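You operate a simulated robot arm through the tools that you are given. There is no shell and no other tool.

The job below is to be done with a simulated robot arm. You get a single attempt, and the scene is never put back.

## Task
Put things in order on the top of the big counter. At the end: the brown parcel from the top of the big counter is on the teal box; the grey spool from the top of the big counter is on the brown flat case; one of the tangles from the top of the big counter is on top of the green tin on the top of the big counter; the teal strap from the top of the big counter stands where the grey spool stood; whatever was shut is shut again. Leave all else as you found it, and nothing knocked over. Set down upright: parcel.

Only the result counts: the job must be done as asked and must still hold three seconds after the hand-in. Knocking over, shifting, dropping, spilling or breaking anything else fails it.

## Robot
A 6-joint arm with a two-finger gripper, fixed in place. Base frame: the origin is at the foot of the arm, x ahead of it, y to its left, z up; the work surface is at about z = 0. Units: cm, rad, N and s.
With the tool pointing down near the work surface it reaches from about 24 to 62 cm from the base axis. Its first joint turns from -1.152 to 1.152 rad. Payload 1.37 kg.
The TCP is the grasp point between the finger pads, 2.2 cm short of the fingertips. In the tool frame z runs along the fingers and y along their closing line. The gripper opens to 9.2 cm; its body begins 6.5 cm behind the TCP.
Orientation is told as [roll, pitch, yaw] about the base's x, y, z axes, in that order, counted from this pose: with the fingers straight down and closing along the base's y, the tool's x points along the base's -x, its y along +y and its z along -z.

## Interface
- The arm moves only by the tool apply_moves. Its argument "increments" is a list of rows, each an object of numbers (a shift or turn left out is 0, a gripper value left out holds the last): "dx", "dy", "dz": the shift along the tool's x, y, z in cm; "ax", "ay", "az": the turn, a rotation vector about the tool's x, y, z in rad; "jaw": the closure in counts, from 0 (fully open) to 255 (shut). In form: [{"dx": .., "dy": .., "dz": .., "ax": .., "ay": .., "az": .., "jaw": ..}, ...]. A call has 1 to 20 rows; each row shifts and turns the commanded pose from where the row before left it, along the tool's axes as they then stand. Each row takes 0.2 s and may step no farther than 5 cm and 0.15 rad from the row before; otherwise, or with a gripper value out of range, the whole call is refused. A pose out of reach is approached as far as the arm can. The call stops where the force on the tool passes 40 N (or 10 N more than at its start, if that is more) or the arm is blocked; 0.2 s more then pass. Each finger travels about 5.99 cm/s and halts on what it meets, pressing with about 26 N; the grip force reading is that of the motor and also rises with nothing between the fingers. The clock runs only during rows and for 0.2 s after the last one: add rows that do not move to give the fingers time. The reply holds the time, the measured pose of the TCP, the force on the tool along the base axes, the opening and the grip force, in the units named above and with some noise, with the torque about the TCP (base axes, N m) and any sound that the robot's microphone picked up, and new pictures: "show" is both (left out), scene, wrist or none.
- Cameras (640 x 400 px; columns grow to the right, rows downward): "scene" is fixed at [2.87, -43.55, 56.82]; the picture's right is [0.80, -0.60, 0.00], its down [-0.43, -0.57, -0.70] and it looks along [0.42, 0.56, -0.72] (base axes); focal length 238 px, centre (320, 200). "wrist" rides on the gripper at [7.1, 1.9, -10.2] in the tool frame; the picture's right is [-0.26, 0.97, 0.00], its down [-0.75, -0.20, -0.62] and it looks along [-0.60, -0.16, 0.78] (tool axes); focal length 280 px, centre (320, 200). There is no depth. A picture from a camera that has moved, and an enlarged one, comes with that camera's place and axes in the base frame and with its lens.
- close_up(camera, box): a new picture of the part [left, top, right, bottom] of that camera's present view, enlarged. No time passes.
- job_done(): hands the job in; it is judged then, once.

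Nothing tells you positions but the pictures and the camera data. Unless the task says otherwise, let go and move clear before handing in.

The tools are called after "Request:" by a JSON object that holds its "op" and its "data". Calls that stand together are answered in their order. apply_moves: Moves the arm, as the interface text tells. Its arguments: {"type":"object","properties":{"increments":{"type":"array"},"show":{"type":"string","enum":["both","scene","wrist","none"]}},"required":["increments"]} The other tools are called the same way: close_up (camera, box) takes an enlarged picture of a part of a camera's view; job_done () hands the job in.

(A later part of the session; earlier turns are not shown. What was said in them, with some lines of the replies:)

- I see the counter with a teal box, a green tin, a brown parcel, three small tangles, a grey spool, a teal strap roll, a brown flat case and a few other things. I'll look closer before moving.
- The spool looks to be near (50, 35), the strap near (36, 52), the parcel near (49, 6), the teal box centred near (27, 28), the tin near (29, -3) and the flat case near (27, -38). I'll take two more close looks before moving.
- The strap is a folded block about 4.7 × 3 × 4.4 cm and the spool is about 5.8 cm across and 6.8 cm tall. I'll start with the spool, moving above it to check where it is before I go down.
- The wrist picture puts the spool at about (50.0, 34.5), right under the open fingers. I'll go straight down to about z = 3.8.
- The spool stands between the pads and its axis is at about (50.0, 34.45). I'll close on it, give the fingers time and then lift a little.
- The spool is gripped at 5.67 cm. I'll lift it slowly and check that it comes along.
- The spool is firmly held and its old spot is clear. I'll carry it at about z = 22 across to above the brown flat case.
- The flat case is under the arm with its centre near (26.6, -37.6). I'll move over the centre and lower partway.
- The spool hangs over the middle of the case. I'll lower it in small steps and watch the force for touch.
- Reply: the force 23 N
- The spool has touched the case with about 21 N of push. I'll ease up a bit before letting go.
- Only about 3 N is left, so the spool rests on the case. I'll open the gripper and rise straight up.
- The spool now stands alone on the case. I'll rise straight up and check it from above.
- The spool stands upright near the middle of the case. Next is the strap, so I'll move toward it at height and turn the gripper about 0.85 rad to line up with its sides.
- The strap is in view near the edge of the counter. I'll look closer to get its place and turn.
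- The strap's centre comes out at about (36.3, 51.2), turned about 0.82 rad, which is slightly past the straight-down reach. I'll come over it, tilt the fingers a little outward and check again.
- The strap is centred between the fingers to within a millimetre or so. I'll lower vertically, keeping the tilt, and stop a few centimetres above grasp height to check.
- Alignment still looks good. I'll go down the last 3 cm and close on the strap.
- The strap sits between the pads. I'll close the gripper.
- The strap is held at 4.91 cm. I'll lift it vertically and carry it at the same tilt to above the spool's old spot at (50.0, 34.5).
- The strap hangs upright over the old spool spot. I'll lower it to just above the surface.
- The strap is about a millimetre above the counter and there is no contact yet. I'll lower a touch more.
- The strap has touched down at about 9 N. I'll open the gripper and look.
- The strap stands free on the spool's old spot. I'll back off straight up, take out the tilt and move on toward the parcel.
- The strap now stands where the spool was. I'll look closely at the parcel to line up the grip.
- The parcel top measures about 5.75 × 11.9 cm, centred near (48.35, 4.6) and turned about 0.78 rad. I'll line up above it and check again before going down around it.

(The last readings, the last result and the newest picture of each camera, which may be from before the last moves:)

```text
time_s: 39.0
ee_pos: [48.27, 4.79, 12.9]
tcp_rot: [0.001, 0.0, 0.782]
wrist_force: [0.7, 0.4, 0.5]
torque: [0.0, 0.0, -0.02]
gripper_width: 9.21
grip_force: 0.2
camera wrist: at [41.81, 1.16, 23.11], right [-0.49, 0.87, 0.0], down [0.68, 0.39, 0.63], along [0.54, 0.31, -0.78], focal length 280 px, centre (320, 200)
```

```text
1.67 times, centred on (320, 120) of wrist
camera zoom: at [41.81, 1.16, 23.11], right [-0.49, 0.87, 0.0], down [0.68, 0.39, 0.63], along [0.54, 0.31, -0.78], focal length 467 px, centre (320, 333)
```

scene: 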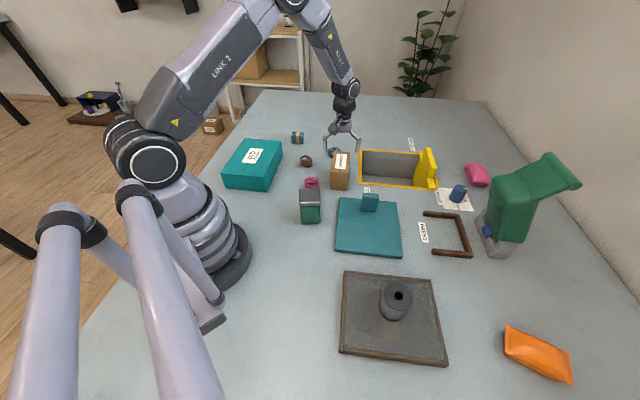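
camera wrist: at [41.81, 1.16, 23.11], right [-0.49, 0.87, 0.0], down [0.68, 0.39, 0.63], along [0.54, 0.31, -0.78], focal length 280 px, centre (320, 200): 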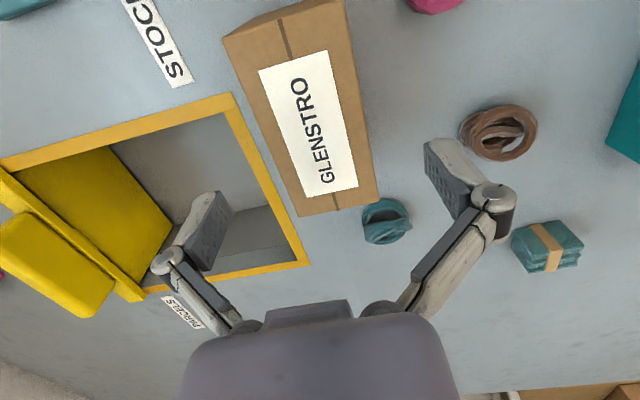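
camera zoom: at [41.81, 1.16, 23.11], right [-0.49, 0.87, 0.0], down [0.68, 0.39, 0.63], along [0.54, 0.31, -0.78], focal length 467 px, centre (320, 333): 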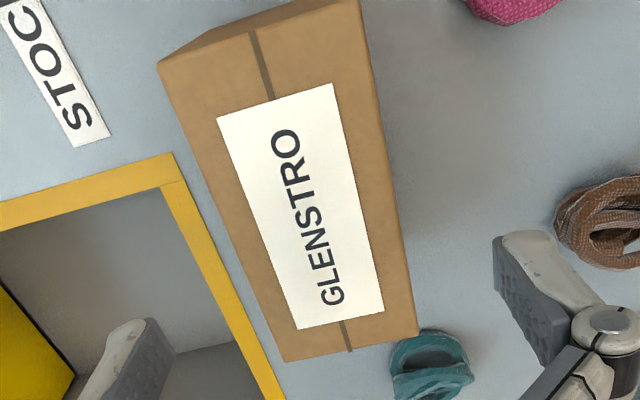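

The parcel is centred within about 2 mm. I'll make a small sideways correction and go down to z = 4.6 with the fingers on its long sides.

Request:
{"op": "apply_moves", "data": {"increments": [{"dx": 0.15, "dy": -0.13, "dz": 1.4}, {"dz": 2.0}, {"dz": 2.0}, {"dz": 2.0}, {"dz": 1.0}, {}]}}

```text
time_s: 40.4
ee_pos: [48.26, 4.52, 4.26]
tcp_rot: [0.0, 0.0, 0.782]
wrist_force: [0.0, 0.3, 0.8]
torque: [0.0, -0.01, 0.0]
gripper_width: 9.18
grip_force: 0.0
camera wrist: at [41.82, 0.77, 14.6], right [-0.49, 0.87, 0.0], down [0.68, 0.39, 0.63], along [0.54, 0.31, -0.78], focal length 280 px, centre (320, 200)
```

scene: 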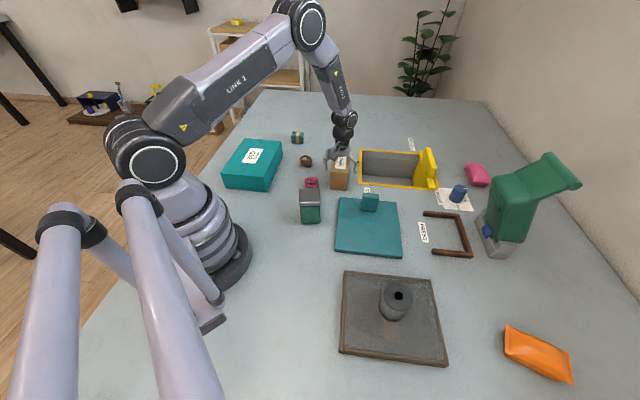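
wrist: 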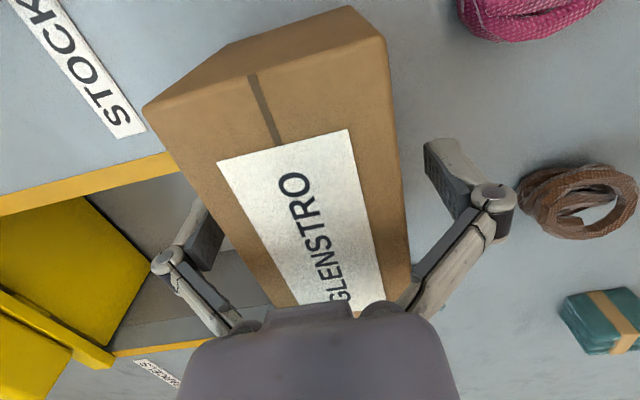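

The parcel is between the fingers. I'll close.

Request:
{"op": "apply_moves", "data": {"increments": [{"jaw": 255}, {}, {}, {}, {}], "show": "wrist"}}

```text
time_s: 41.6
ee_pos: [48.33, 4.47, 4.5]
tcp_rot: [-0.001, 0.0, 0.781]
wrist_force: [-4.0, -0.1, 11.9]
torque: [-0.02, 0.09, 0.11]
gripper_width: 6.1
grip_force: 26.0
camera wrist: at [41.82, 0.78, 14.67], right [-0.49, 0.87, 0.0], down [0.68, 0.39, 0.63], along [0.54, 0.31, -0.78], focal length 280 px, centre (320, 200)
```

wrist: 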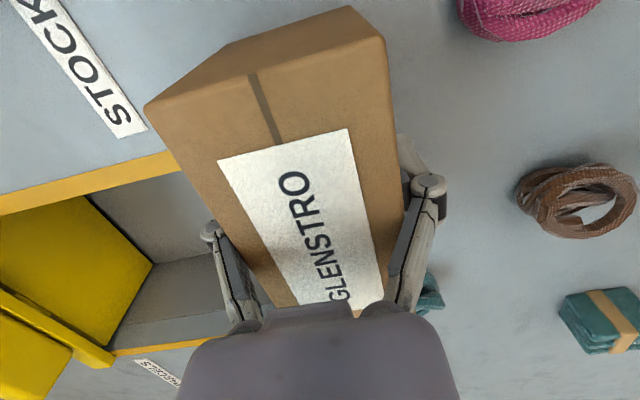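

The parcel is gripped at 6.1 cm. I'll lift slowly and check that it hangs level.

Request:
{"op": "apply_moves", "data": {"increments": [{"dz": -0.5}, {"dz": -1.0}, {"dz": -2.0}, {"dz": -3.0}, {"dz": -3.0}, {"dz": -3.0}, {"dz": -3.0}, {}]}}

```text
time_s: 43.4
ee_pos: [48.33, 4.52, 20.14]
tcp_rot: [0.0, -0.001, 0.781]
wrist_force: [0.0, -1.0, -1.1]
torque: [0.01, 0.01, 0.03]
gripper_width: 6.03
grip_force: 25.6
camera wrist: at [41.8, 0.81, 30.43], right [-0.49, 0.87, 0.0], down [0.68, 0.39, 0.62], along [0.54, 0.31, -0.78], focal length 280 px, centre (320, 200)
```

scene: 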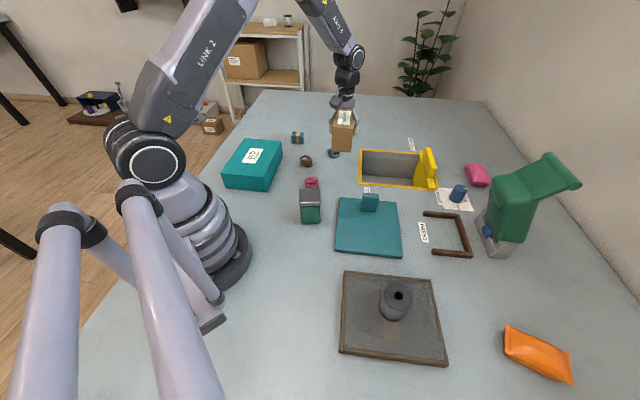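
wrist: 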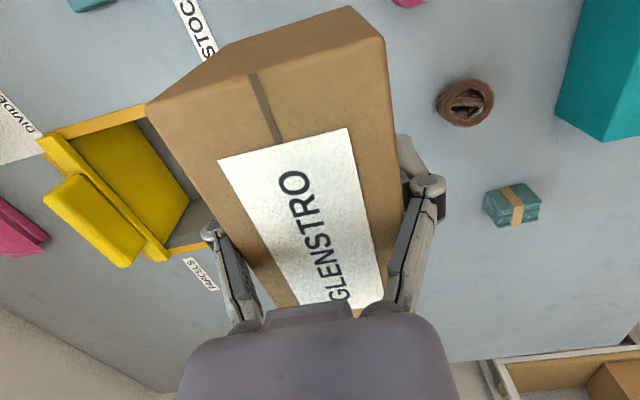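

The parcel hangs level and its long axis already matches the teal box's. I'll carry it at height to above the box centre at about (26.3, 27.7).

Request:
{"op": "apply_moves", "data": {"increments": [{"dx": -0.04, "dy": 1.8}, {"dx": -0.08, "dy": 3.5}, {"dx": -0.09, "dy": 3.75}, {"dx": -0.09, "dy": 3.75}, {"dx": -0.09, "dy": 3.75}, {"dx": -0.09, "dy": 3.75}, {"dx": -0.09, "dy": 3.75}, {"dx": -0.09, "dy": 3.75}, {"dx": -0.06, "dy": 2.5}, {"dx": -0.05, "dy": 1.73}, {}]}}

```text
time_s: 45.8
ee_pos: [26.29, 27.61, 19.97]
tcp_rot: [-0.001, 0.001, 0.781]
wrist_force: [0.5, -0.2, -1.7]
torque: [0.02, -0.01, 0.01]
gripper_width: 5.98
grip_force: 26.2
camera wrist: at [19.73, 23.88, 30.2], right [-0.49, 0.87, 0.0], down [0.68, 0.39, 0.63], along [0.54, 0.31, -0.78], focal length 280 px, centre (320, 200)
```

scene: 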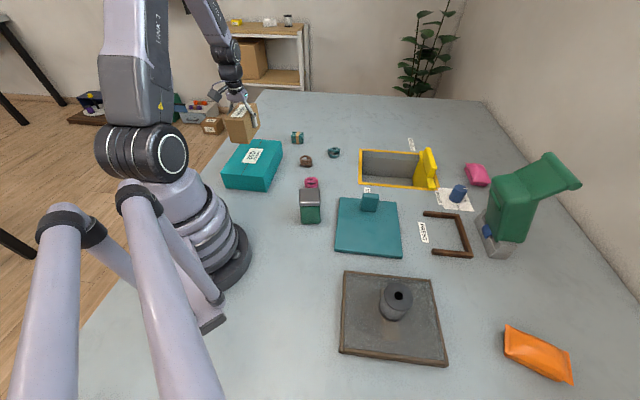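
wrist: 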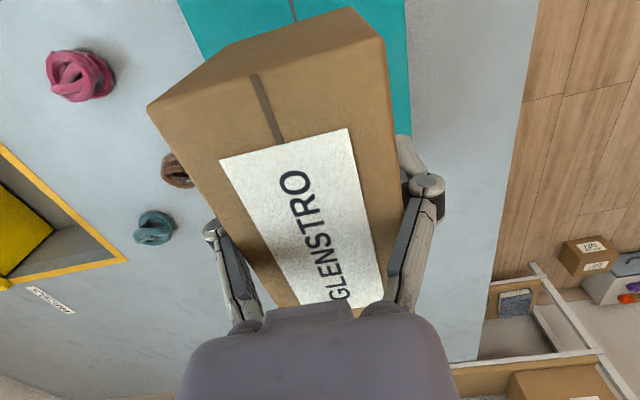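

The parcel is over the teal box. I'll lower it to a bit above the top and check both views.

Request:
{"op": "apply_moves", "data": {"increments": [{"dz": 2.5}, {"dz": 2.5}, {"dz": 1.5}, {"dz": 0.8}, {}]}}

Request:
{"op": "close_up", "data": {"camera": "scene", "box": [210, 90, 330, 200]}}

```text
time_s: 47.0
ee_pos: [26.39, 27.7, 12.74]
tcp_rot: [0.0, 0.001, 0.782]
wrist_force: [0.8, 0.2, -0.6]
torque: [0.0, -0.01, -0.01]
gripper_width: 5.96
grip_force: 25.6
camera wrist: at [19.81, 24.02, 22.95], right [-0.49, 0.87, 0.0], down [0.68, 0.39, 0.63], along [0.54, 0.31, -0.78], focal length 280 px, centre (320, 200)
```

scene: 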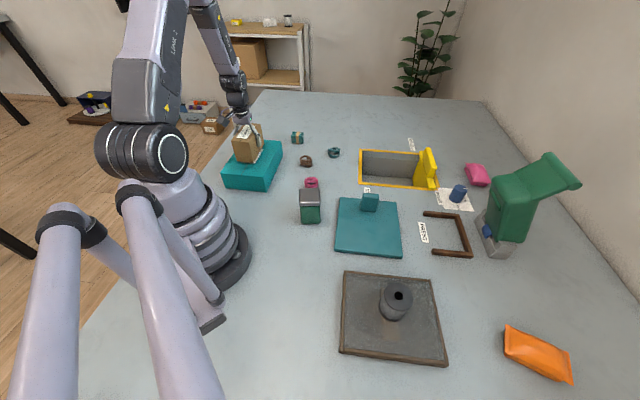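
wrist: 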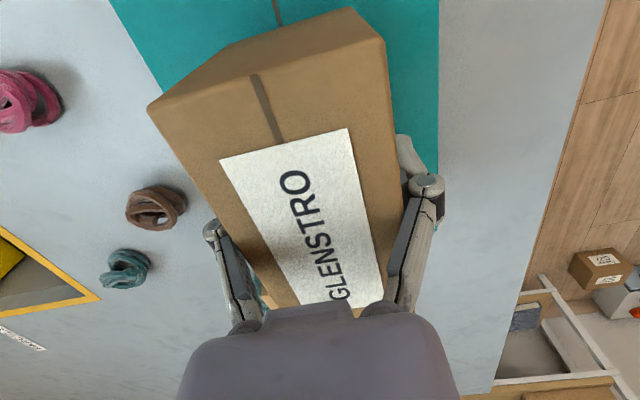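

```text
3.64 times, centred on (270, 145) of scene
camera zoom: at [2.87, -43.55, 56.82], right [0.8, -0.6, 0.0], down [-0.43, -0.57, -0.7], along [0.42, 0.56, -0.72], focal length 865 px, centre (502, 400)
```

zoom: 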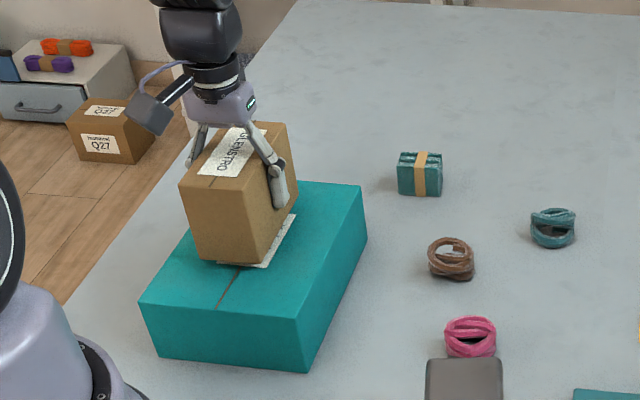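

The parcel is over the middle of the box with about 1.5 cm to go. I'll lower in small steps.

Request:
{"op": "apply_moves", "data": {"increments": [{"dz": 0.5}, {"dz": 0.3}, {"dz": 0.15}, {}], "show": "none"}}

```text
time_s: 48.0
ee_pos: [26.36, 27.74, 11.75]
tcp_rot: [0.0, 0.0, 0.782]
wrist_force: [0.1, -0.6, -1.7]
torque: [0.02, 0.02, 0.0]
gripper_width: 5.98
grip_force: 25.4
```

Request:
{"op": "apply_moves", "data": {"increments": [{"dz": 0.15}, {"dz": 0.15}, {}], "show": "none"}}

```text
time_s: 48.8
ee_pos: [26.19, 27.84, 11.53]
tcp_rot: [0.001, 0.0, 0.78]
wrist_force: [-3.6, -9.3, 35.0]
torque: [-0.24, 0.1, -0.01]
gripper_width: 5.99
grip_force: 25.8
```

It has touched the box with about 35 N. I'll ease up a little.

Request:
{"op": "apply_moves", "data": {"increments": [{"dz": -0.12}, {}], "show": "none"}}

```text
time_s: 49.4
ee_pos: [26.3, 27.75, 11.65]
tcp_rot: [0.001, 0.0, 0.786]
wrist_force: [-4.0, -1.5, 9.2]
torque: [0.08, 0.02, 0.01]
gripper_width: 6.02
grip_force: 25.4
```

The load is down to about 9 N, so the parcel rests on the box. I'll open the gripper and check.

Request:
{"op": "apply_moves", "data": {"increments": [{"jaw": 0}, {}, {}, {}]}}

Request:
{"op": "close_up", "data": {"camera": "scene", "box": [210, 90, 330, 200]}}

```text
time_s: 50.4
ee_pos: [26.36, 27.78, 11.57]
tcp_rot: [-0.001, 0.001, 0.782]
wrist_force: [-0.3, 0.3, 0.2]
torque: [0.02, 0.05, -0.01]
gripper_width: 9.2
grip_force: 0.1
camera wrist: at [19.78, 24.01, 21.83], right [-0.49, 0.87, 0.0], down [0.68, 0.39, 0.62], along [0.54, 0.31, -0.78], focal length 280 px, centre (320, 200)
```

scene: 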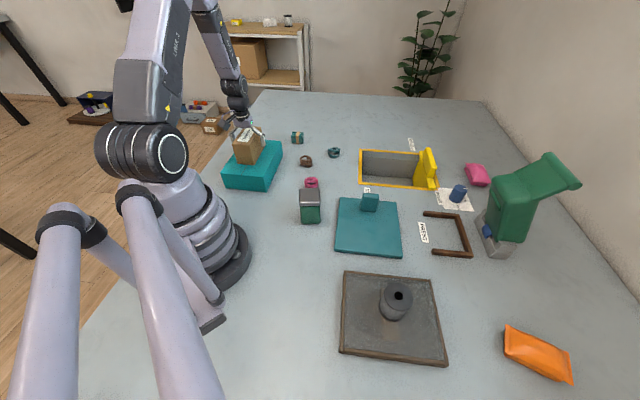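
wrist: 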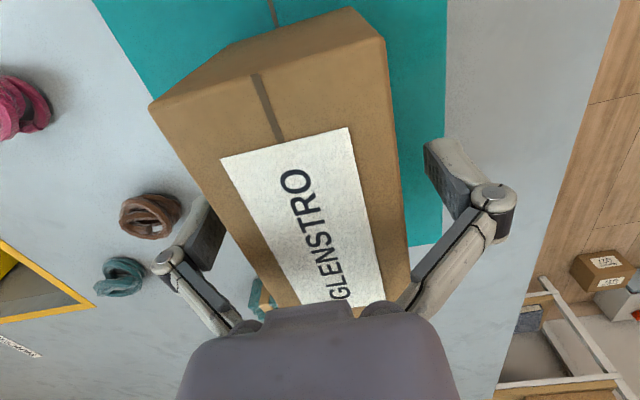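

```text
3.64 times, centred on (270, 145) of scene
camera zoom: at [2.87, -43.55, 56.82], right [0.8, -0.6, 0.0], down [-0.43, -0.57, -0.7], along [0.42, 0.56, -0.72], focal length 865 px, centre (502, 400)
```

zoom: 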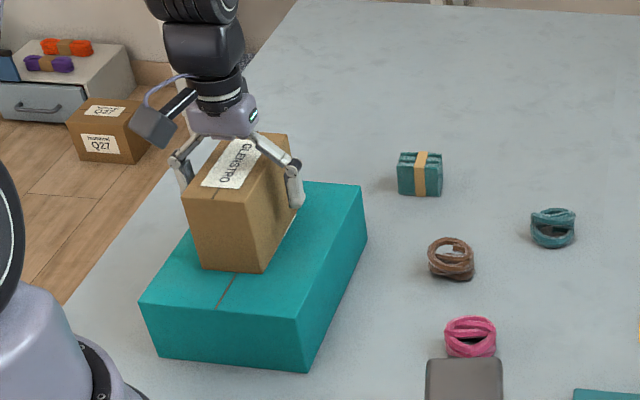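

The parcel stands upright on the teal box. I'll rise clear and go look at the brown tangle, which has free space around it.

Request:
{"op": "apply_moves", "data": {"increments": [{"dz": -1.0}, {"dz": -2.0}, {"dz": -4.0}, {"dz": -4.0}, {"dz": -1.0}, {"dx": -0.436, "dy": -3.45}, {"dx": -0.436, "dy": -3.45}, {"dx": -0.436, "dy": -3.45}, {"dx": -0.436, "dy": -3.45}, {"dx": -0.436, "dy": -3.45}, {}]}}

Request:
{"op": "close_up", "data": {"camera": "scene", "box": [210, 90, 370, 230]}}

Request:
{"op": "close_up", "data": {"camera": "wrist", "box": [240, 20, 400, 140]}}

```text
time_s: 52.8
ee_pos: [40.29, 16.98, 23.42]
tcp_rot: [0.001, -0.002, 0.781]
wrist_force: [-1.2, 0.4, -0.4]
torque: [-0.01, 0.01, 0.0]
gripper_width: 9.21
grip_force: 0.1
camera wrist: at [33.68, 13.17, 33.63], right [-0.49, 0.87, 0.0], down [0.68, 0.39, 0.63], along [0.54, 0.31, -0.78], focal length 280 px, centre (320, 200)
```

scene: 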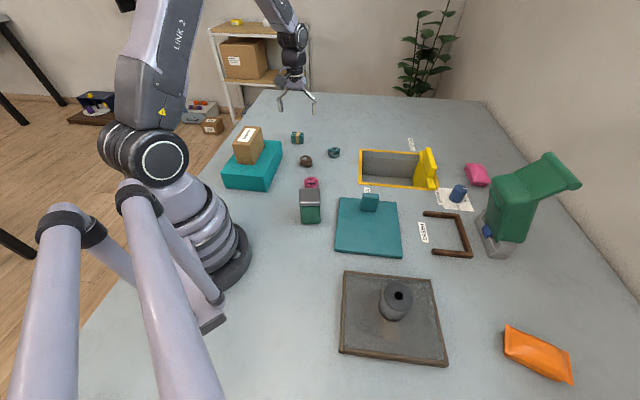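
wrist: 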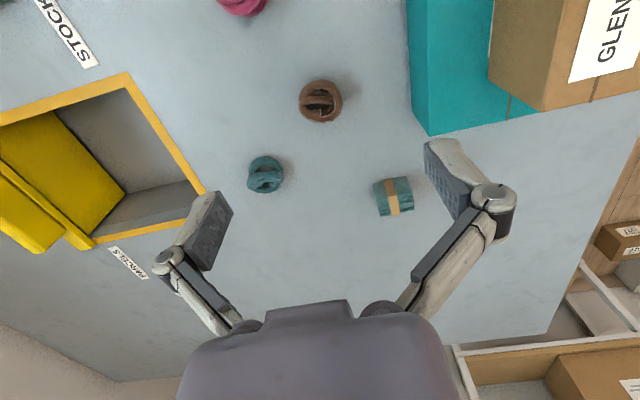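

```text
2.86 times, centred on (290, 160) of scene
camera zoom: at [2.87, -43.55, 56.82], right [0.8, -0.6, 0.0], down [-0.43, -0.57, -0.7], along [0.42, 0.56, -0.72], focal length 679 px, centre (406, 314)
```

zoom: 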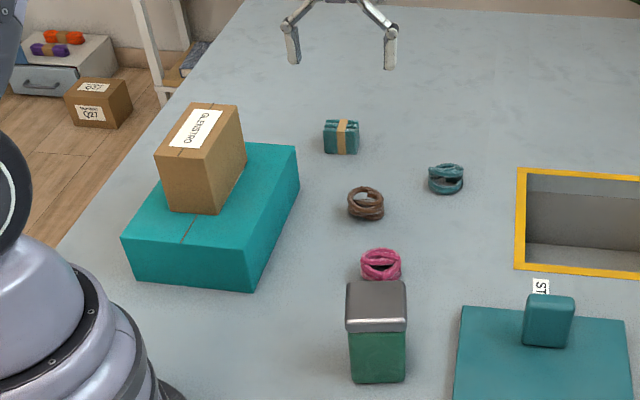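

```text
3.33 times, centred on (320, 80) of wrist
camera zoom: at [33.68, 13.17, 33.63], right [-0.49, 0.87, 0.0], down [0.68, 0.39, 0.63], along [0.54, 0.31, -0.78], focal length 935 px, centre (320, 600)
```

zoom: 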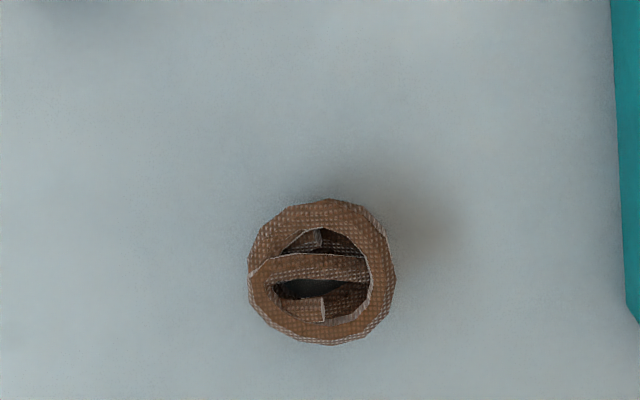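

The parcel is upright on the teal box and the tangle comes out at about (43.4, 18.8), 5 cm across. I'll come in above it and check again.

Request:
{"op": "apply_moves", "data": {"increments": [{"dx": -0.917, "dy": -0.273, "dz": 3.4}, {"dx": -0.917, "dy": -0.273, "dz": 3.4}, {"dx": -0.917, "dy": -0.273, "dz": 3.4}, {"dx": -0.917, "dy": -0.273, "dz": 3.4}, {}]}}

Request:
{"op": "close_up", "data": {"camera": "wrist", "box": [200, 60, 440, 240]}}

```text
time_s: 54.0
ee_pos: [43.37, 18.78, 9.85]
tcp_rot: [0.0, -0.002, 0.782]
wrist_force: [0.9, 0.2, -0.1]
torque: [0.01, -0.04, 0.0]
gripper_width: 9.19
grip_force: 0.0
camera wrist: at [36.86, 15.15, 20.11], right [-0.49, 0.87, 0.0], down [0.68, 0.39, 0.63], along [0.54, 0.31, -0.78], focal length 280 px, centre (320, 200)
```

scene: 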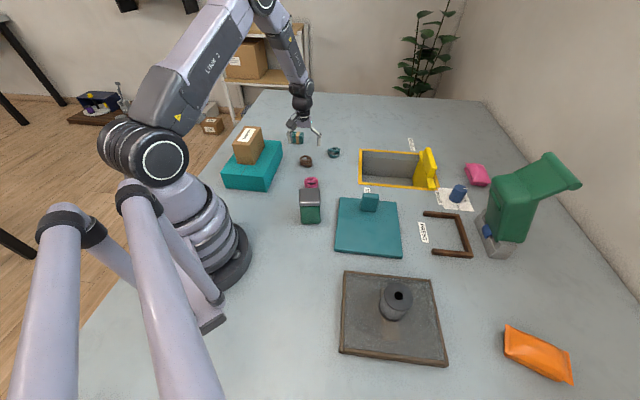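
wrist: 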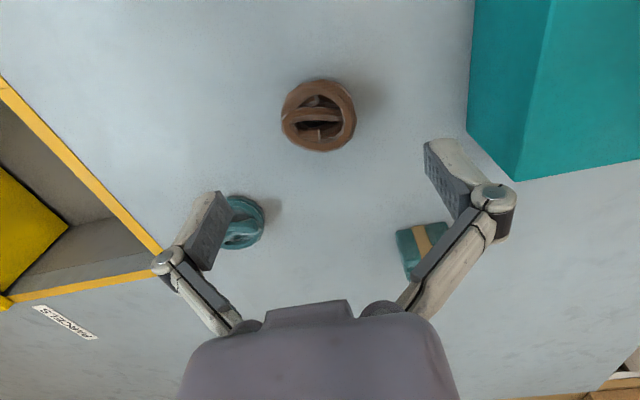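

```text
2.22 times, centred on (320, 150) of wrist
camera zoom: at [36.86, 15.15, 20.11], right [-0.49, 0.87, 0.0], down [0.68, 0.39, 0.63], along [0.54, 0.31, -0.78], focal length 623 px, centre (320, 311)
```

zoom: 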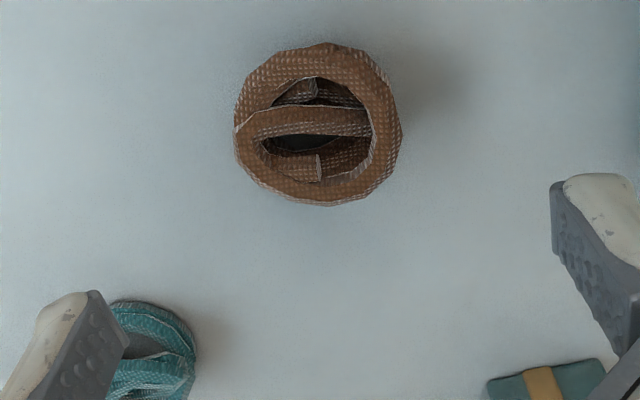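

The tangle is centred under the gripper within about 1.5 mm. I'll go down to z = 2.7.

Request:
{"op": "apply_moves", "data": {"increments": [{"dx": -0.12, "dy": -0.05, "dz": 2.5}, {"dz": 2.5}, {"dz": 1.5}, {"dz": 0.87}, {}]}}

Request:
{"op": "close_up", "data": {"camera": "wrist", "box": [200, 60, 440, 240]}}

```text
time_s: 55.2
ee_pos: [43.57, 18.86, 2.54]
tcp_rot: [0.001, 0.0, 0.781]
wrist_force: [0.9, -0.3, 0.2]
torque: [0.01, -0.02, -0.03]
gripper_width: 9.22
grip_force: 0.1
camera wrist: at [36.95, 15.25, 12.83], right [-0.49, 0.87, 0.0], down [0.68, 0.39, 0.63], along [0.54, 0.31, -0.78], focal length 280 px, centre (320, 200)
```

scene: 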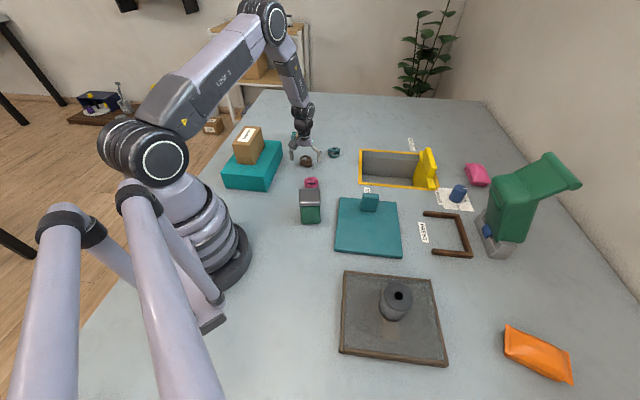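
wrist: 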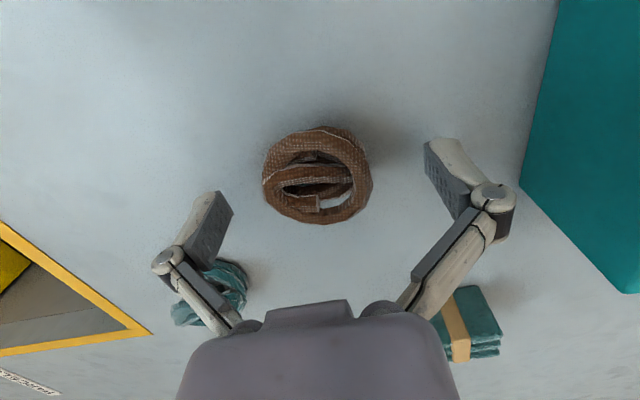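

```text
2.22 times, centred on (320, 150) of wrist
camera zoom: at [36.95, 15.25, 12.83], right [-0.49, 0.87, 0.0], down [0.68, 0.39, 0.63], along [0.54, 0.31, -0.78], focal length 623 px, centre (320, 311)
```

zoom: 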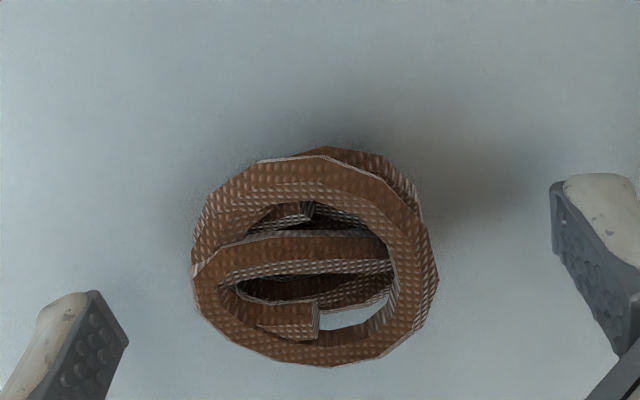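

The tangle is between the pads. I'll close on it.

Request:
{"op": "apply_moves", "data": {"increments": [{"jaw": 255}, {}, {}, {}, {}], "show": "wrist"}}

Request:
{"op": "close_up", "data": {"camera": "wrist", "box": [200, 60, 440, 240]}}

```text
time_s: 56.4
ee_pos: [43.48, 19.04, 2.74]
tcp_rot: [-0.001, -0.001, 0.78]
wrist_force: [0.7, -1.1, 11.2]
torque: [-0.02, -0.03, 0.03]
gripper_width: 4.8
grip_force: 26.1
camera wrist: at [36.98, 15.26, 12.9], right [-0.49, 0.87, 0.0], down [0.68, 0.39, 0.63], along [0.54, 0.31, -0.78], focal length 280 px, centre (320, 200)
```

wrist: 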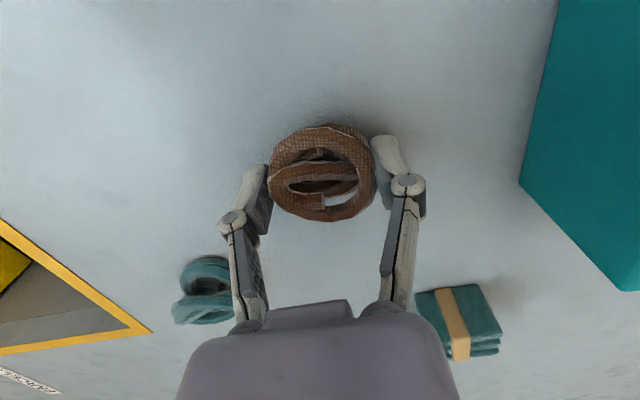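

```text
2.22 times, centred on (320, 150) of wrist
camera zoom: at [36.98, 15.26, 12.9], right [-0.49, 0.87, 0.0], down [0.68, 0.39, 0.63], along [0.54, 0.31, -0.78], focal length 623 px, centre (320, 311)
```

zoom: 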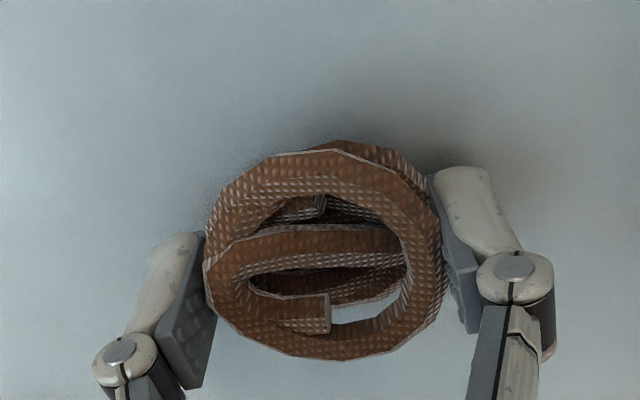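

The tangle is gripped at 4.8 cm. I'll lift and check that it holds.

Request:
{"op": "apply_moves", "data": {"increments": [{"dz": -0.5}, {"dz": -1.0}, {"dz": -2.0}, {"dz": -3.5}, {"dz": -3.5}, {"dz": -3.5}, {"dz": -4.0}, {}]}}

```text
time_s: 58.2
ee_pos: [43.36, 19.23, 20.7]
tcp_rot: [0.0, 0.0, 0.783]
wrist_force: [0.0, -0.4, -0.9]
torque: [0.01, 0.02, 0.01]
gripper_width: 4.82
grip_force: 26.0
camera wrist: at [36.84, 15.44, 30.94], right [-0.49, 0.87, 0.0], down [0.68, 0.39, 0.62], along [0.54, 0.31, -0.78], focal length 280 px, centre (320, 200)
```

scene: 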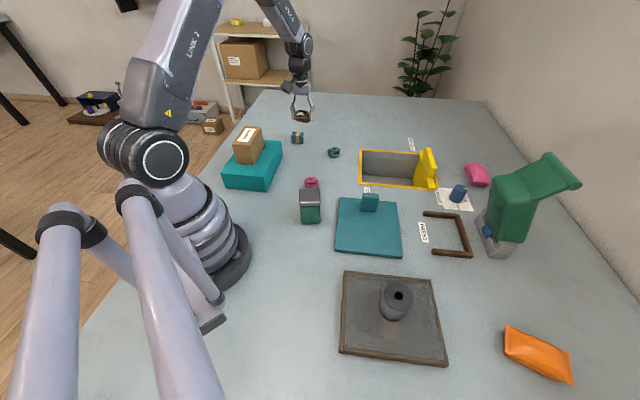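
wrist: 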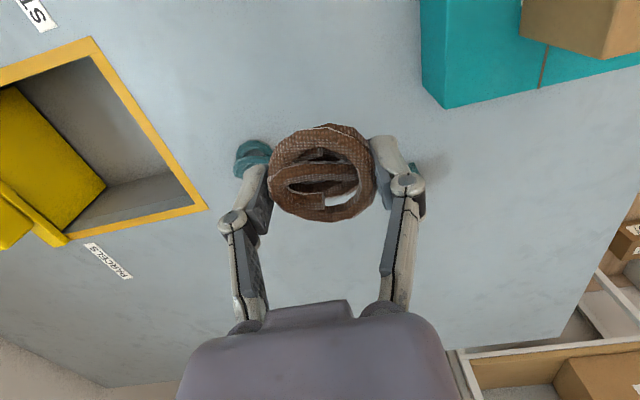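

The tangle is secure. I'll carry it at z ≈ 20 to above the green tin, whose lid centre I put at about (29.1, -3.5).

Request:
{"op": "apply_moves", "data": {"increments": [{"dx": 2.0, "dy": -0.446}, {"dx": 3.7, "dy": -0.826}, {"dx": 3.9, "dy": -0.87}, {"dx": 3.9, "dy": -0.87}, {"dx": 3.9, "dy": -0.87}, {"dx": 3.9, "dy": -0.87}, {"dx": 3.0, "dy": -0.67}, {"dx": 1.69, "dy": -0.378}, {}]}}

Request:
{"op": "close_up", "data": {"camera": "scene", "box": [260, 130, 380, 240]}}

```text
time_s: 60.2
ee_pos: [29.35, -3.62, 20.47]
tcp_rot: [0.0, 0.001, 0.782]
wrist_force: [-0.6, 0.0, -0.4]
torque: [0.01, -0.01, -0.01]
gripper_width: 4.77
grip_force: 25.8
camera wrist: at [22.65, -7.29, 30.79], right [-0.49, 0.87, 0.0], down [0.68, 0.39, 0.63], along [0.54, 0.31, -0.78], focal length 280 px, centre (320, 200)
```

scene: 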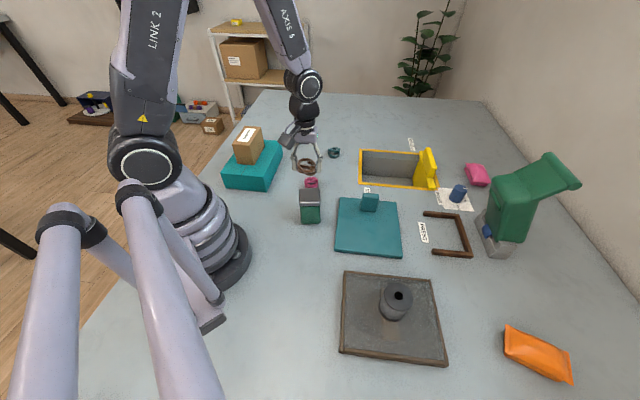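
wrist: 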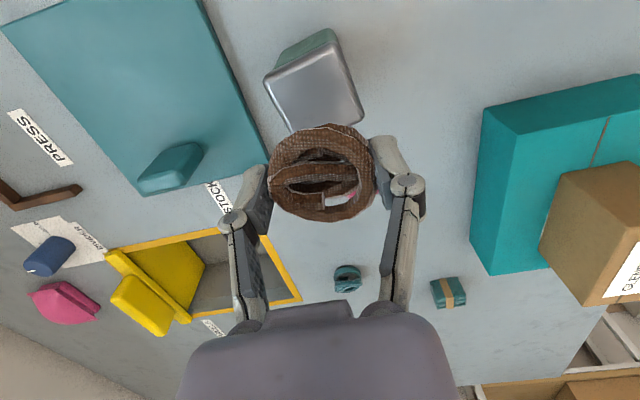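

```text
3.64 times, centred on (320, 185) of scene
camera zoom: at [2.87, -43.55, 56.82], right [0.8, -0.6, 0.0], down [-0.43, -0.57, -0.7], along [0.42, 0.56, -0.72], focal length 865 px, centre (320, 254)
```

zoom: 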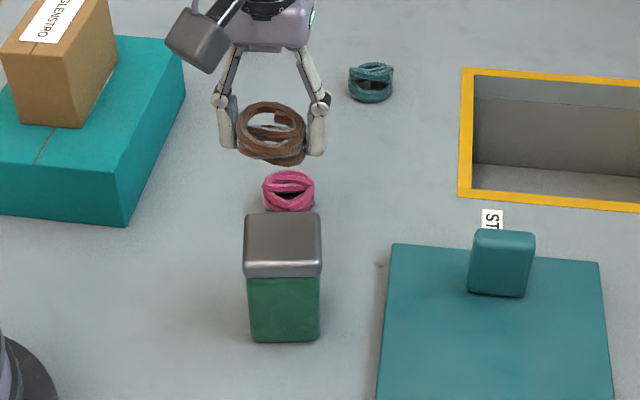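

The tangle hangs near the tin. I'll zoom on the tin lid from the wrist to fix its centre better.

Request:
{"op": "close_up", "data": {"camera": "wrist", "box": [240, 10, 400, 140]}}

Request:
{"op": "close_up", "data": {"camera": "scene", "box": [280, 170, 340, 230]}}

```text
3.08 times, centred on (320, 75) of wrist
camera zoom: at [22.65, -7.29, 30.79], right [-0.49, 0.87, 0.0], down [0.68, 0.39, 0.63], along [0.54, 0.31, -0.78], focal length 863 px, centre (320, 585)
```

zoom: 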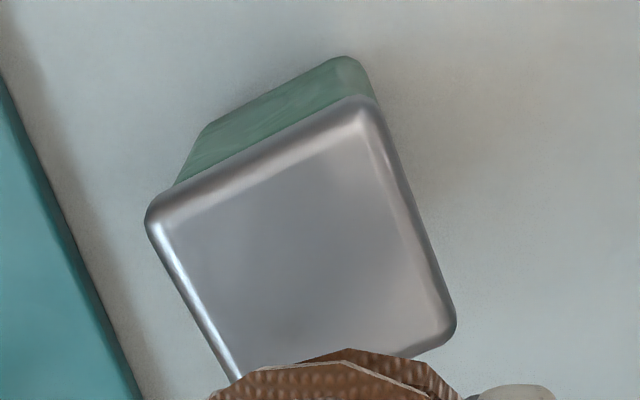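

```text
6.67 times, centred on (310, 200) of scene
camera zoom: at [2.87, -43.55, 56.82], right [0.8, -0.6, 0.0], down [-0.43, -0.57, -0.7], along [0.42, 0.56, -0.72], focal length 1585 px, centre (387, 200)
```

zoom: 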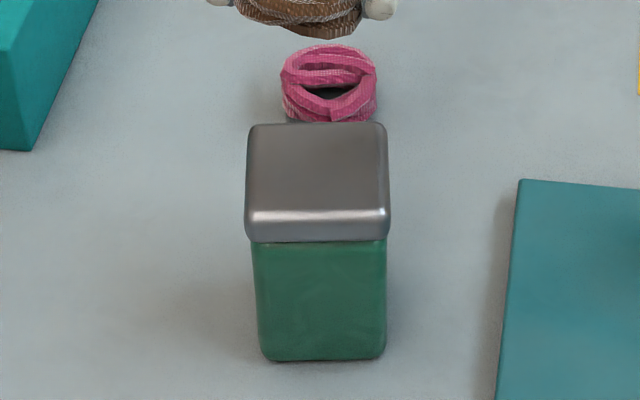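

The lid is about 6 × 6 cm, centred near (29.2, -3.7), with its top near z = 9.7. I'll correct slightly and lower to a little above it.

Request:
{"op": "apply_moves", "data": {"increments": [{"dx": 0.07, "dy": -0.14, "dz": 2.0}, {"dz": 2.0}, {"dz": 1.7}, {"dz": 1.0}, {}]}}

Request:
{"op": "close_up", "data": {"camera": "scene", "box": [270, 150, 350, 230]}}

Request:
{"op": "close_up", "data": {"camera": "wrist", "box": [200, 40, 440, 240]}}

```text
time_s: 61.4
ee_pos: [29.18, -3.75, 13.88]
tcp_rot: [0.001, 0.001, 0.783]
wrist_force: [-0.7, 0.2, -0.1]
torque: [0.01, -0.04, 0.03]
gripper_width: 4.8
grip_force: 26.0
camera wrist: at [22.67, -7.38, 24.15], right [-0.49, 0.87, 0.0], down [0.68, 0.39, 0.63], along [0.54, 0.31, -0.78], focal length 280 px, centre (320, 200)
```

scene: 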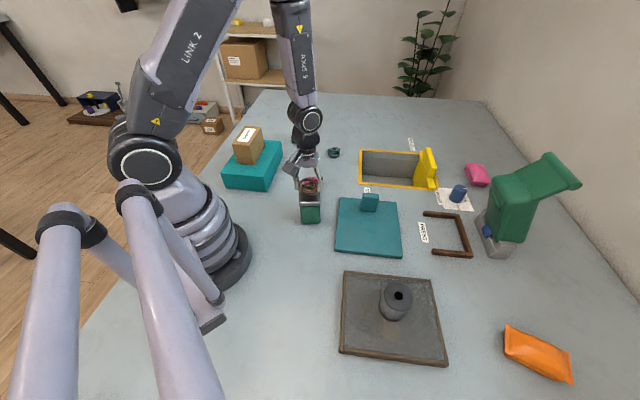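
wrist: 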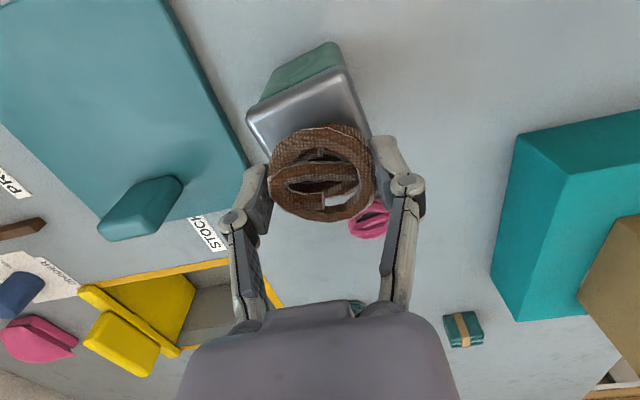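

```text
5.00 times, centred on (310, 190) of scene
camera zoom: at [2.87, -43.55, 56.82], right [0.8, -0.6, 0.0], down [-0.43, -0.57, -0.7], along [0.42, 0.56, -0.72], focal length 1189 px, centre (370, 250)
```

zoom: 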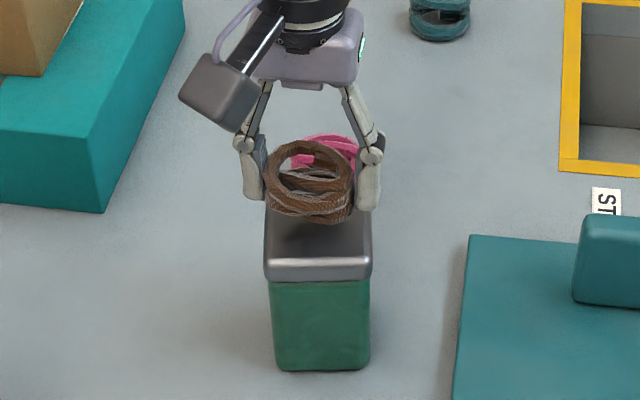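

```text
2.00 times, centred on (320, 140) of wrist
camera zoom: at [22.67, -7.38, 24.15], right [-0.49, 0.87, 0.0], down [0.68, 0.39, 0.63], along [0.54, 0.31, -0.78], focal length 561 px, centre (320, 320)
```

zoom: 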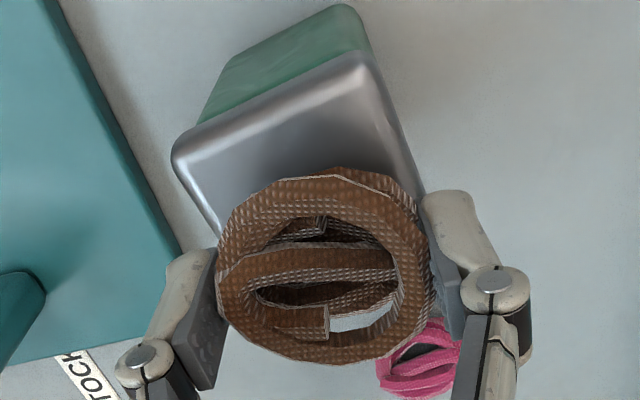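

The tangle is over the lid, about 3 mm off centre. I'll shift it by that and lower in small steps.

Request:
{"op": "apply_moves", "data": {"increments": [{"dx": 0.03, "dy": -0.28, "dz": 0.6}, {"dz": 0.5}, {"dz": 0.2}, {}], "show": "none"}}

Request:
{"op": "close_up", "data": {"camera": "scene", "box": [270, 150, 350, 230]}}

```text
time_s: 62.4
ee_pos: [29.45, -3.84, 12.56]
tcp_rot: [-0.002, 0.0, 0.782]
wrist_force: [-3.0, 2.0, 32.5]
torque: [0.18, 0.03, 0.04]
gripper_width: 4.85
grip_force: 25.7
```

```text
5.00 times, centred on (310, 190) of scene
camera zoom: at [2.86, -43.55, 56.82], right [0.8, -0.6, 0.0], down [-0.43, -0.57, -0.7], along [0.42, 0.56, -0.72], focal length 1189 px, centre (370, 250)
```

zoom: 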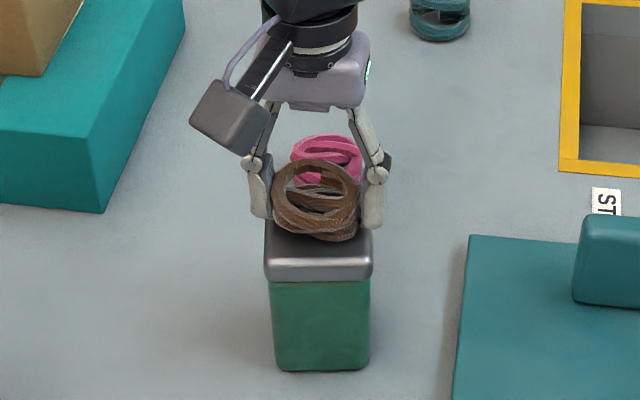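

Contact came at 32 N and the tangle sits on the lid. I'll ease up slightly.

Request:
{"op": "apply_moves", "data": {"increments": [{"dz": -0.1}, {}], "show": "none"}}

```text
time_s: 63.0
ee_pos: [29.4, -4.07, 12.62]
tcp_rot: [0.0, 0.001, 0.782]
wrist_force: [0.1, 0.6, 4.9]
torque: [0.0, -0.1, 0.01]
gripper_width: 4.81
grip_force: 26.4
```

Request:
{"op": "close_up", "data": {"camera": "wrist", "box": [200, 60, 440, 260]}}

Request:
{"op": "close_up", "data": {"camera": "scene", "box": [285, 165, 335, 215]}}

```text
2.00 times, centred on (320, 160) of wrist
camera zoom: at [22.91, -7.6, 22.85], right [-0.49, 0.87, 0.0], down [0.68, 0.39, 0.63], along [0.54, 0.31, -0.78], focal length 561 px, centre (320, 280)
```

zoom: 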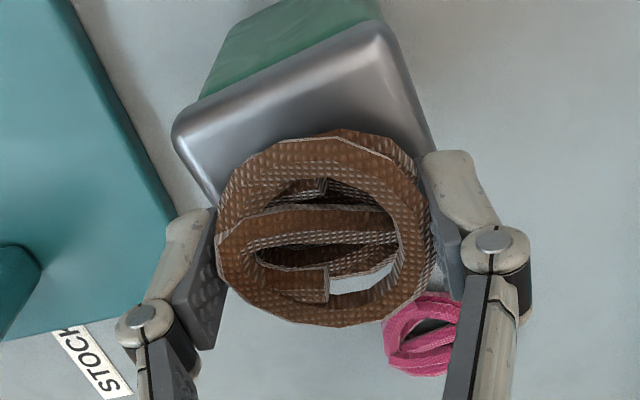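

```text
8.00 times, centred on (310, 190) of scene
camera zoom: at [2.87, -43.55, 56.82], right [0.8, -0.6, 0.0], down [-0.43, -0.57, -0.7], along [0.42, 0.56, -0.72], focal length 1902 px, centre (400, 280)
```

zoom: 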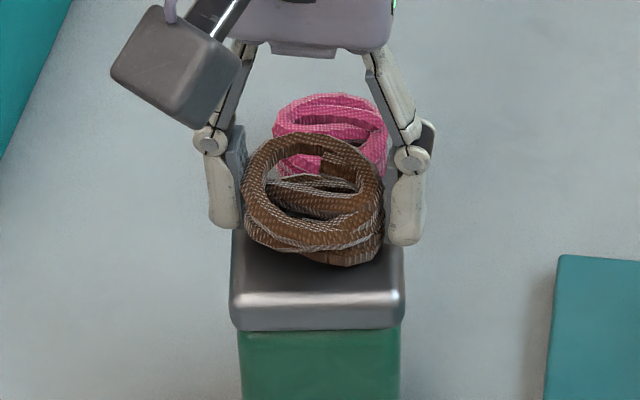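

The tangle sits about 0.6 cm toward the back of the lid. I'll lift it a little, shift it to the middle and set it down again.

Request:
{"op": "apply_moves", "data": {"increments": [{"dz": -0.4}, {"dx": 0.3, "dy": -0.04}, {"dx": 0.29, "dy": -0.045}, {"dz": 0.25}, {}], "show": "none"}}

Request:
{"op": "close_up", "data": {"camera": "scene", "box": [285, 165, 335, 215]}}

```text
time_s: 64.2
ee_pos: [29.06, -4.48, 12.82]
tcp_rot: [-0.001, 0.0, 0.784]
wrist_force: [-0.1, 0.7, -1.0]
torque: [-0.01, -0.01, 0.0]
gripper_width: 4.78
grip_force: 25.8
```

```text
8.00 times, centred on (310, 190) of scene
camera zoom: at [2.87, -43.55, 56.82], right [0.8, -0.6, 0.0], down [-0.43, -0.57, -0.7], along [0.42, 0.56, -0.72], focal length 1902 px, centre (400, 280)
```

zoom: 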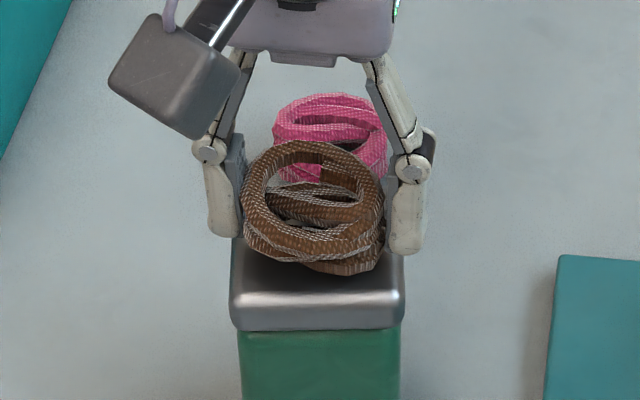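

Request:
{"op": "apply_moves", "data": {"increments": [{"dz": 0.15}, {}], "show": "none"}}

```text
time_s: 64.8
ee_pos: [29.11, -4.49, 12.72]
tcp_rot: [-0.001, -0.001, 0.782]
wrist_force: [0.9, 1.0, -0.4]
torque: [0.03, 0.0, 0.0]
gripper_width: 4.8
grip_force: 26.3
```

Request:
{"op": "apply_moves", "data": {"increments": [{"dz": 0.06}, {}], "show": "none"}}

```text
time_s: 65.4
ee_pos: [29.11, -4.31, 12.59]
tcp_rot: [0.001, 0.0, 0.781]
wrist_force: [-1.3, -0.8, 9.2]
torque: [0.0, -0.03, 0.01]
gripper_width: 4.81
grip_force: 26.1
```

The tangle rests on the lid at about 9 N. I'll open the gripper.

Request:
{"op": "apply_moves", "data": {"increments": [{"jaw": 0}, {}, {}, {}]}}

Request:
{"op": "close_up", "data": {"camera": "scene", "box": [280, 160, 340, 230]}}

```text
time_s: 66.4
ee_pos: [29.08, -4.5, 12.61]
tcp_rot: [-0.001, 0.001, 0.781]
wrist_force: [0.2, 0.5, 1.0]
torque: [0.0, 0.04, -0.02]
gripper_width: 9.2
grip_force: 0.0
camera wrist: at [22.55, -8.11, 22.82], right [-0.49, 0.87, 0.0], down [0.68, 0.39, 0.62], along [0.54, 0.31, -0.78], focal length 280 px, centre (320, 200)
```

scene: 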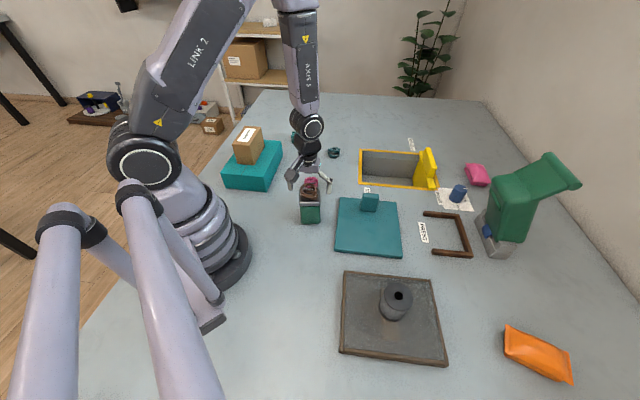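
wrist: 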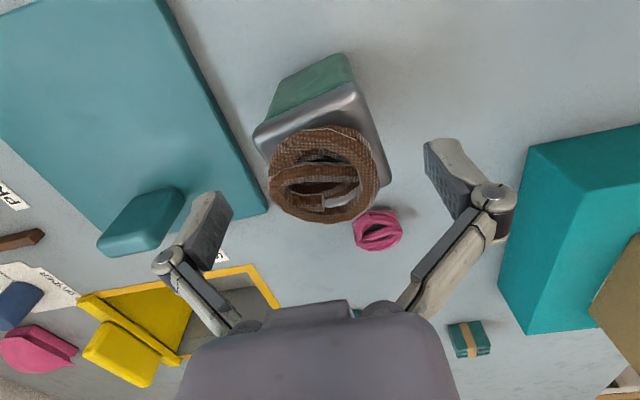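

```text
5.71 times, centred on (310, 195) of scene
camera zoom: at [2.87, -43.55, 56.82], right [0.8, -0.6, 0.0], down [-0.43, -0.57, -0.7], along [0.42, 0.56, -0.72], focal length 1359 px, centre (377, 229)
```

zoom: 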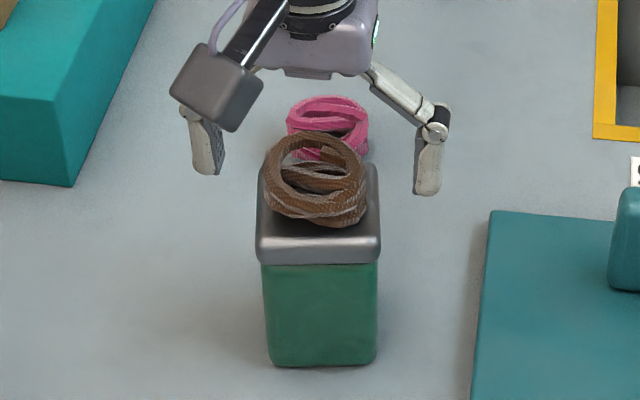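

The tangle sits on the lid, free of the fingers. I'll rise straight up and move clear for a last look at everything.

Request:
{"op": "apply_moves", "data": {"increments": [{"dz": -1.0}, {"dz": -2.0}, {"dz": -4.0}, {"dz": -4.0}, {"dz": -4.0}, {"dx": -2.0, "dy": 3.0}, {"dx": -2.0, "dy": 3.0}, {"dx": -2.0, "dy": 3.0}, {"dx": -1.0, "dy": 3.0}, {"dy": 3.0}, {}, {}, {}]}}

Request:
{"op": "close_up", "data": {"camera": "scene", "box": [210, 110, 370, 240]}}

Request:
{"op": "close_up", "data": {"camera": "scene", "box": [280, 160, 340, 230]}}

Request:
{"op": "close_up", "data": {"camera": "scene", "box": [330, 130, 600, 390]}}

```text
time_s: 69.2
ee_pos: [23.42, 11.37, 27.8]
tcp_rot: [0.0, -0.001, 0.781]
wrist_force: [-0.4, -0.6, -0.3]
torque: [-0.02, -0.02, -0.01]
gripper_width: 9.2
grip_force: 0.0
camera wrist: at [16.93, 7.67, 37.96], right [-0.49, 0.87, 0.0], down [0.68, 0.39, 0.63], along [0.54, 0.31, -0.78], focal length 280 px, centre (320, 200)
```

scene: 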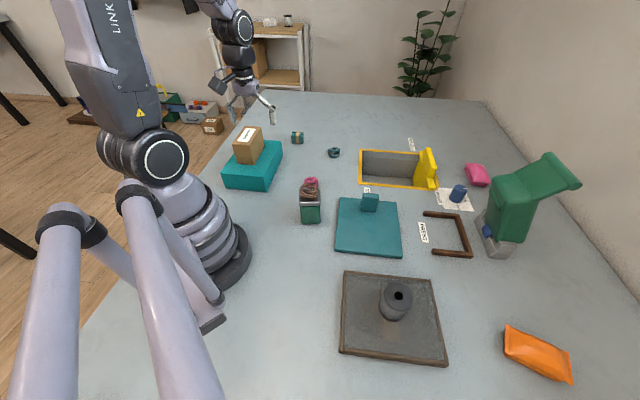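
wrist: 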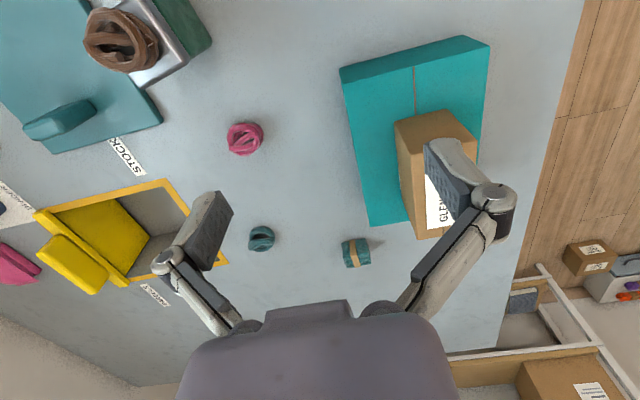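

```text
3.08 times, centred on (290, 175) of scene
camera zoom: at [2.87, -43.55, 56.82], right [0.8, -0.6, 0.0], down [-0.43, -0.57, -0.7], along [0.42, 0.56, -0.72], focal length 732 px, centre (412, 277)
```

zoom: 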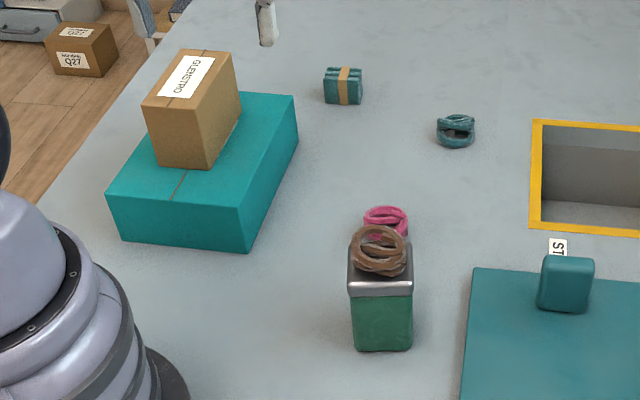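

```text
5.71 times, centred on (310, 195) of scene
camera zoom: at [2.87, -43.55, 56.82], right [0.8, -0.6, 0.0], down [-0.43, -0.57, -0.7], along [0.42, 0.56, -0.72], focal length 1359 px, centre (377, 229)
```

zoom: 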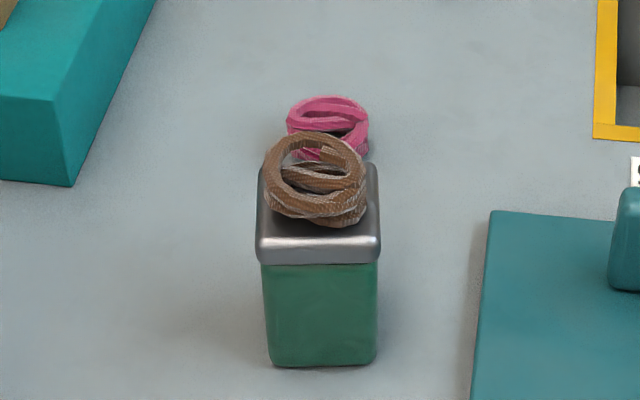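

```text
1.54 times, centred on (465, 260) of scene
camera zoom: at [2.87, -43.55, 56.82], right [0.8, -0.6, 0.0], down [-0.43, -0.57, -0.7], along [0.42, 0.56, -0.72], focal length 366 px, centre (97, 108)
```

zoom: 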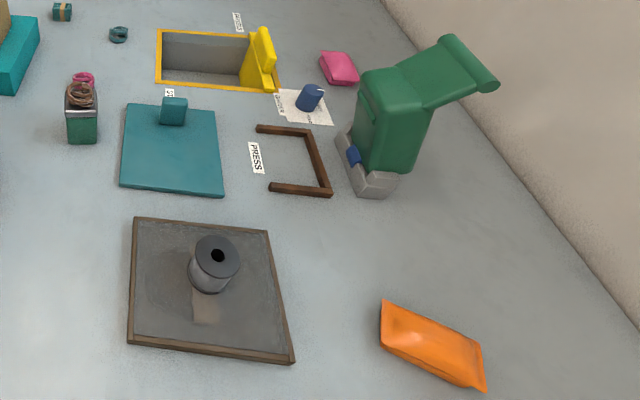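

All four moves check out in the pictures:
- **Parcel:** upright on the teal box.
- **Spool:** standing on the brown flat case.
- **Tangle:** the brown one is on top of the green tin.
- **Strap:** standing where the spool was.

I opened nothing, everything else looks as it was, and the arm is clear, so I'm handing in.

Request:
{"op": "job_done", "data": {}}

```text
The job is handed in.
```

I finished all four moves and handed the job in. The last pictures before hand-in showed everything in place, but no verdict has come back.

- **Parcel:** the brown parcel stands upright on the teal box.
- **Spool:** the grey spool stands near the middle of the brown flat case.
- **Tangle:** the brown tangle rests on the lid of the green tin.
- **Strap:** the teal strap stands where the spool stood, at about (50, 34.5).

I opened nothing, so there was nothing to shut again. Nothing was knocked over, and nothing else looked shifted in the final pictures. The arm had let go and moved clear before I handed in.
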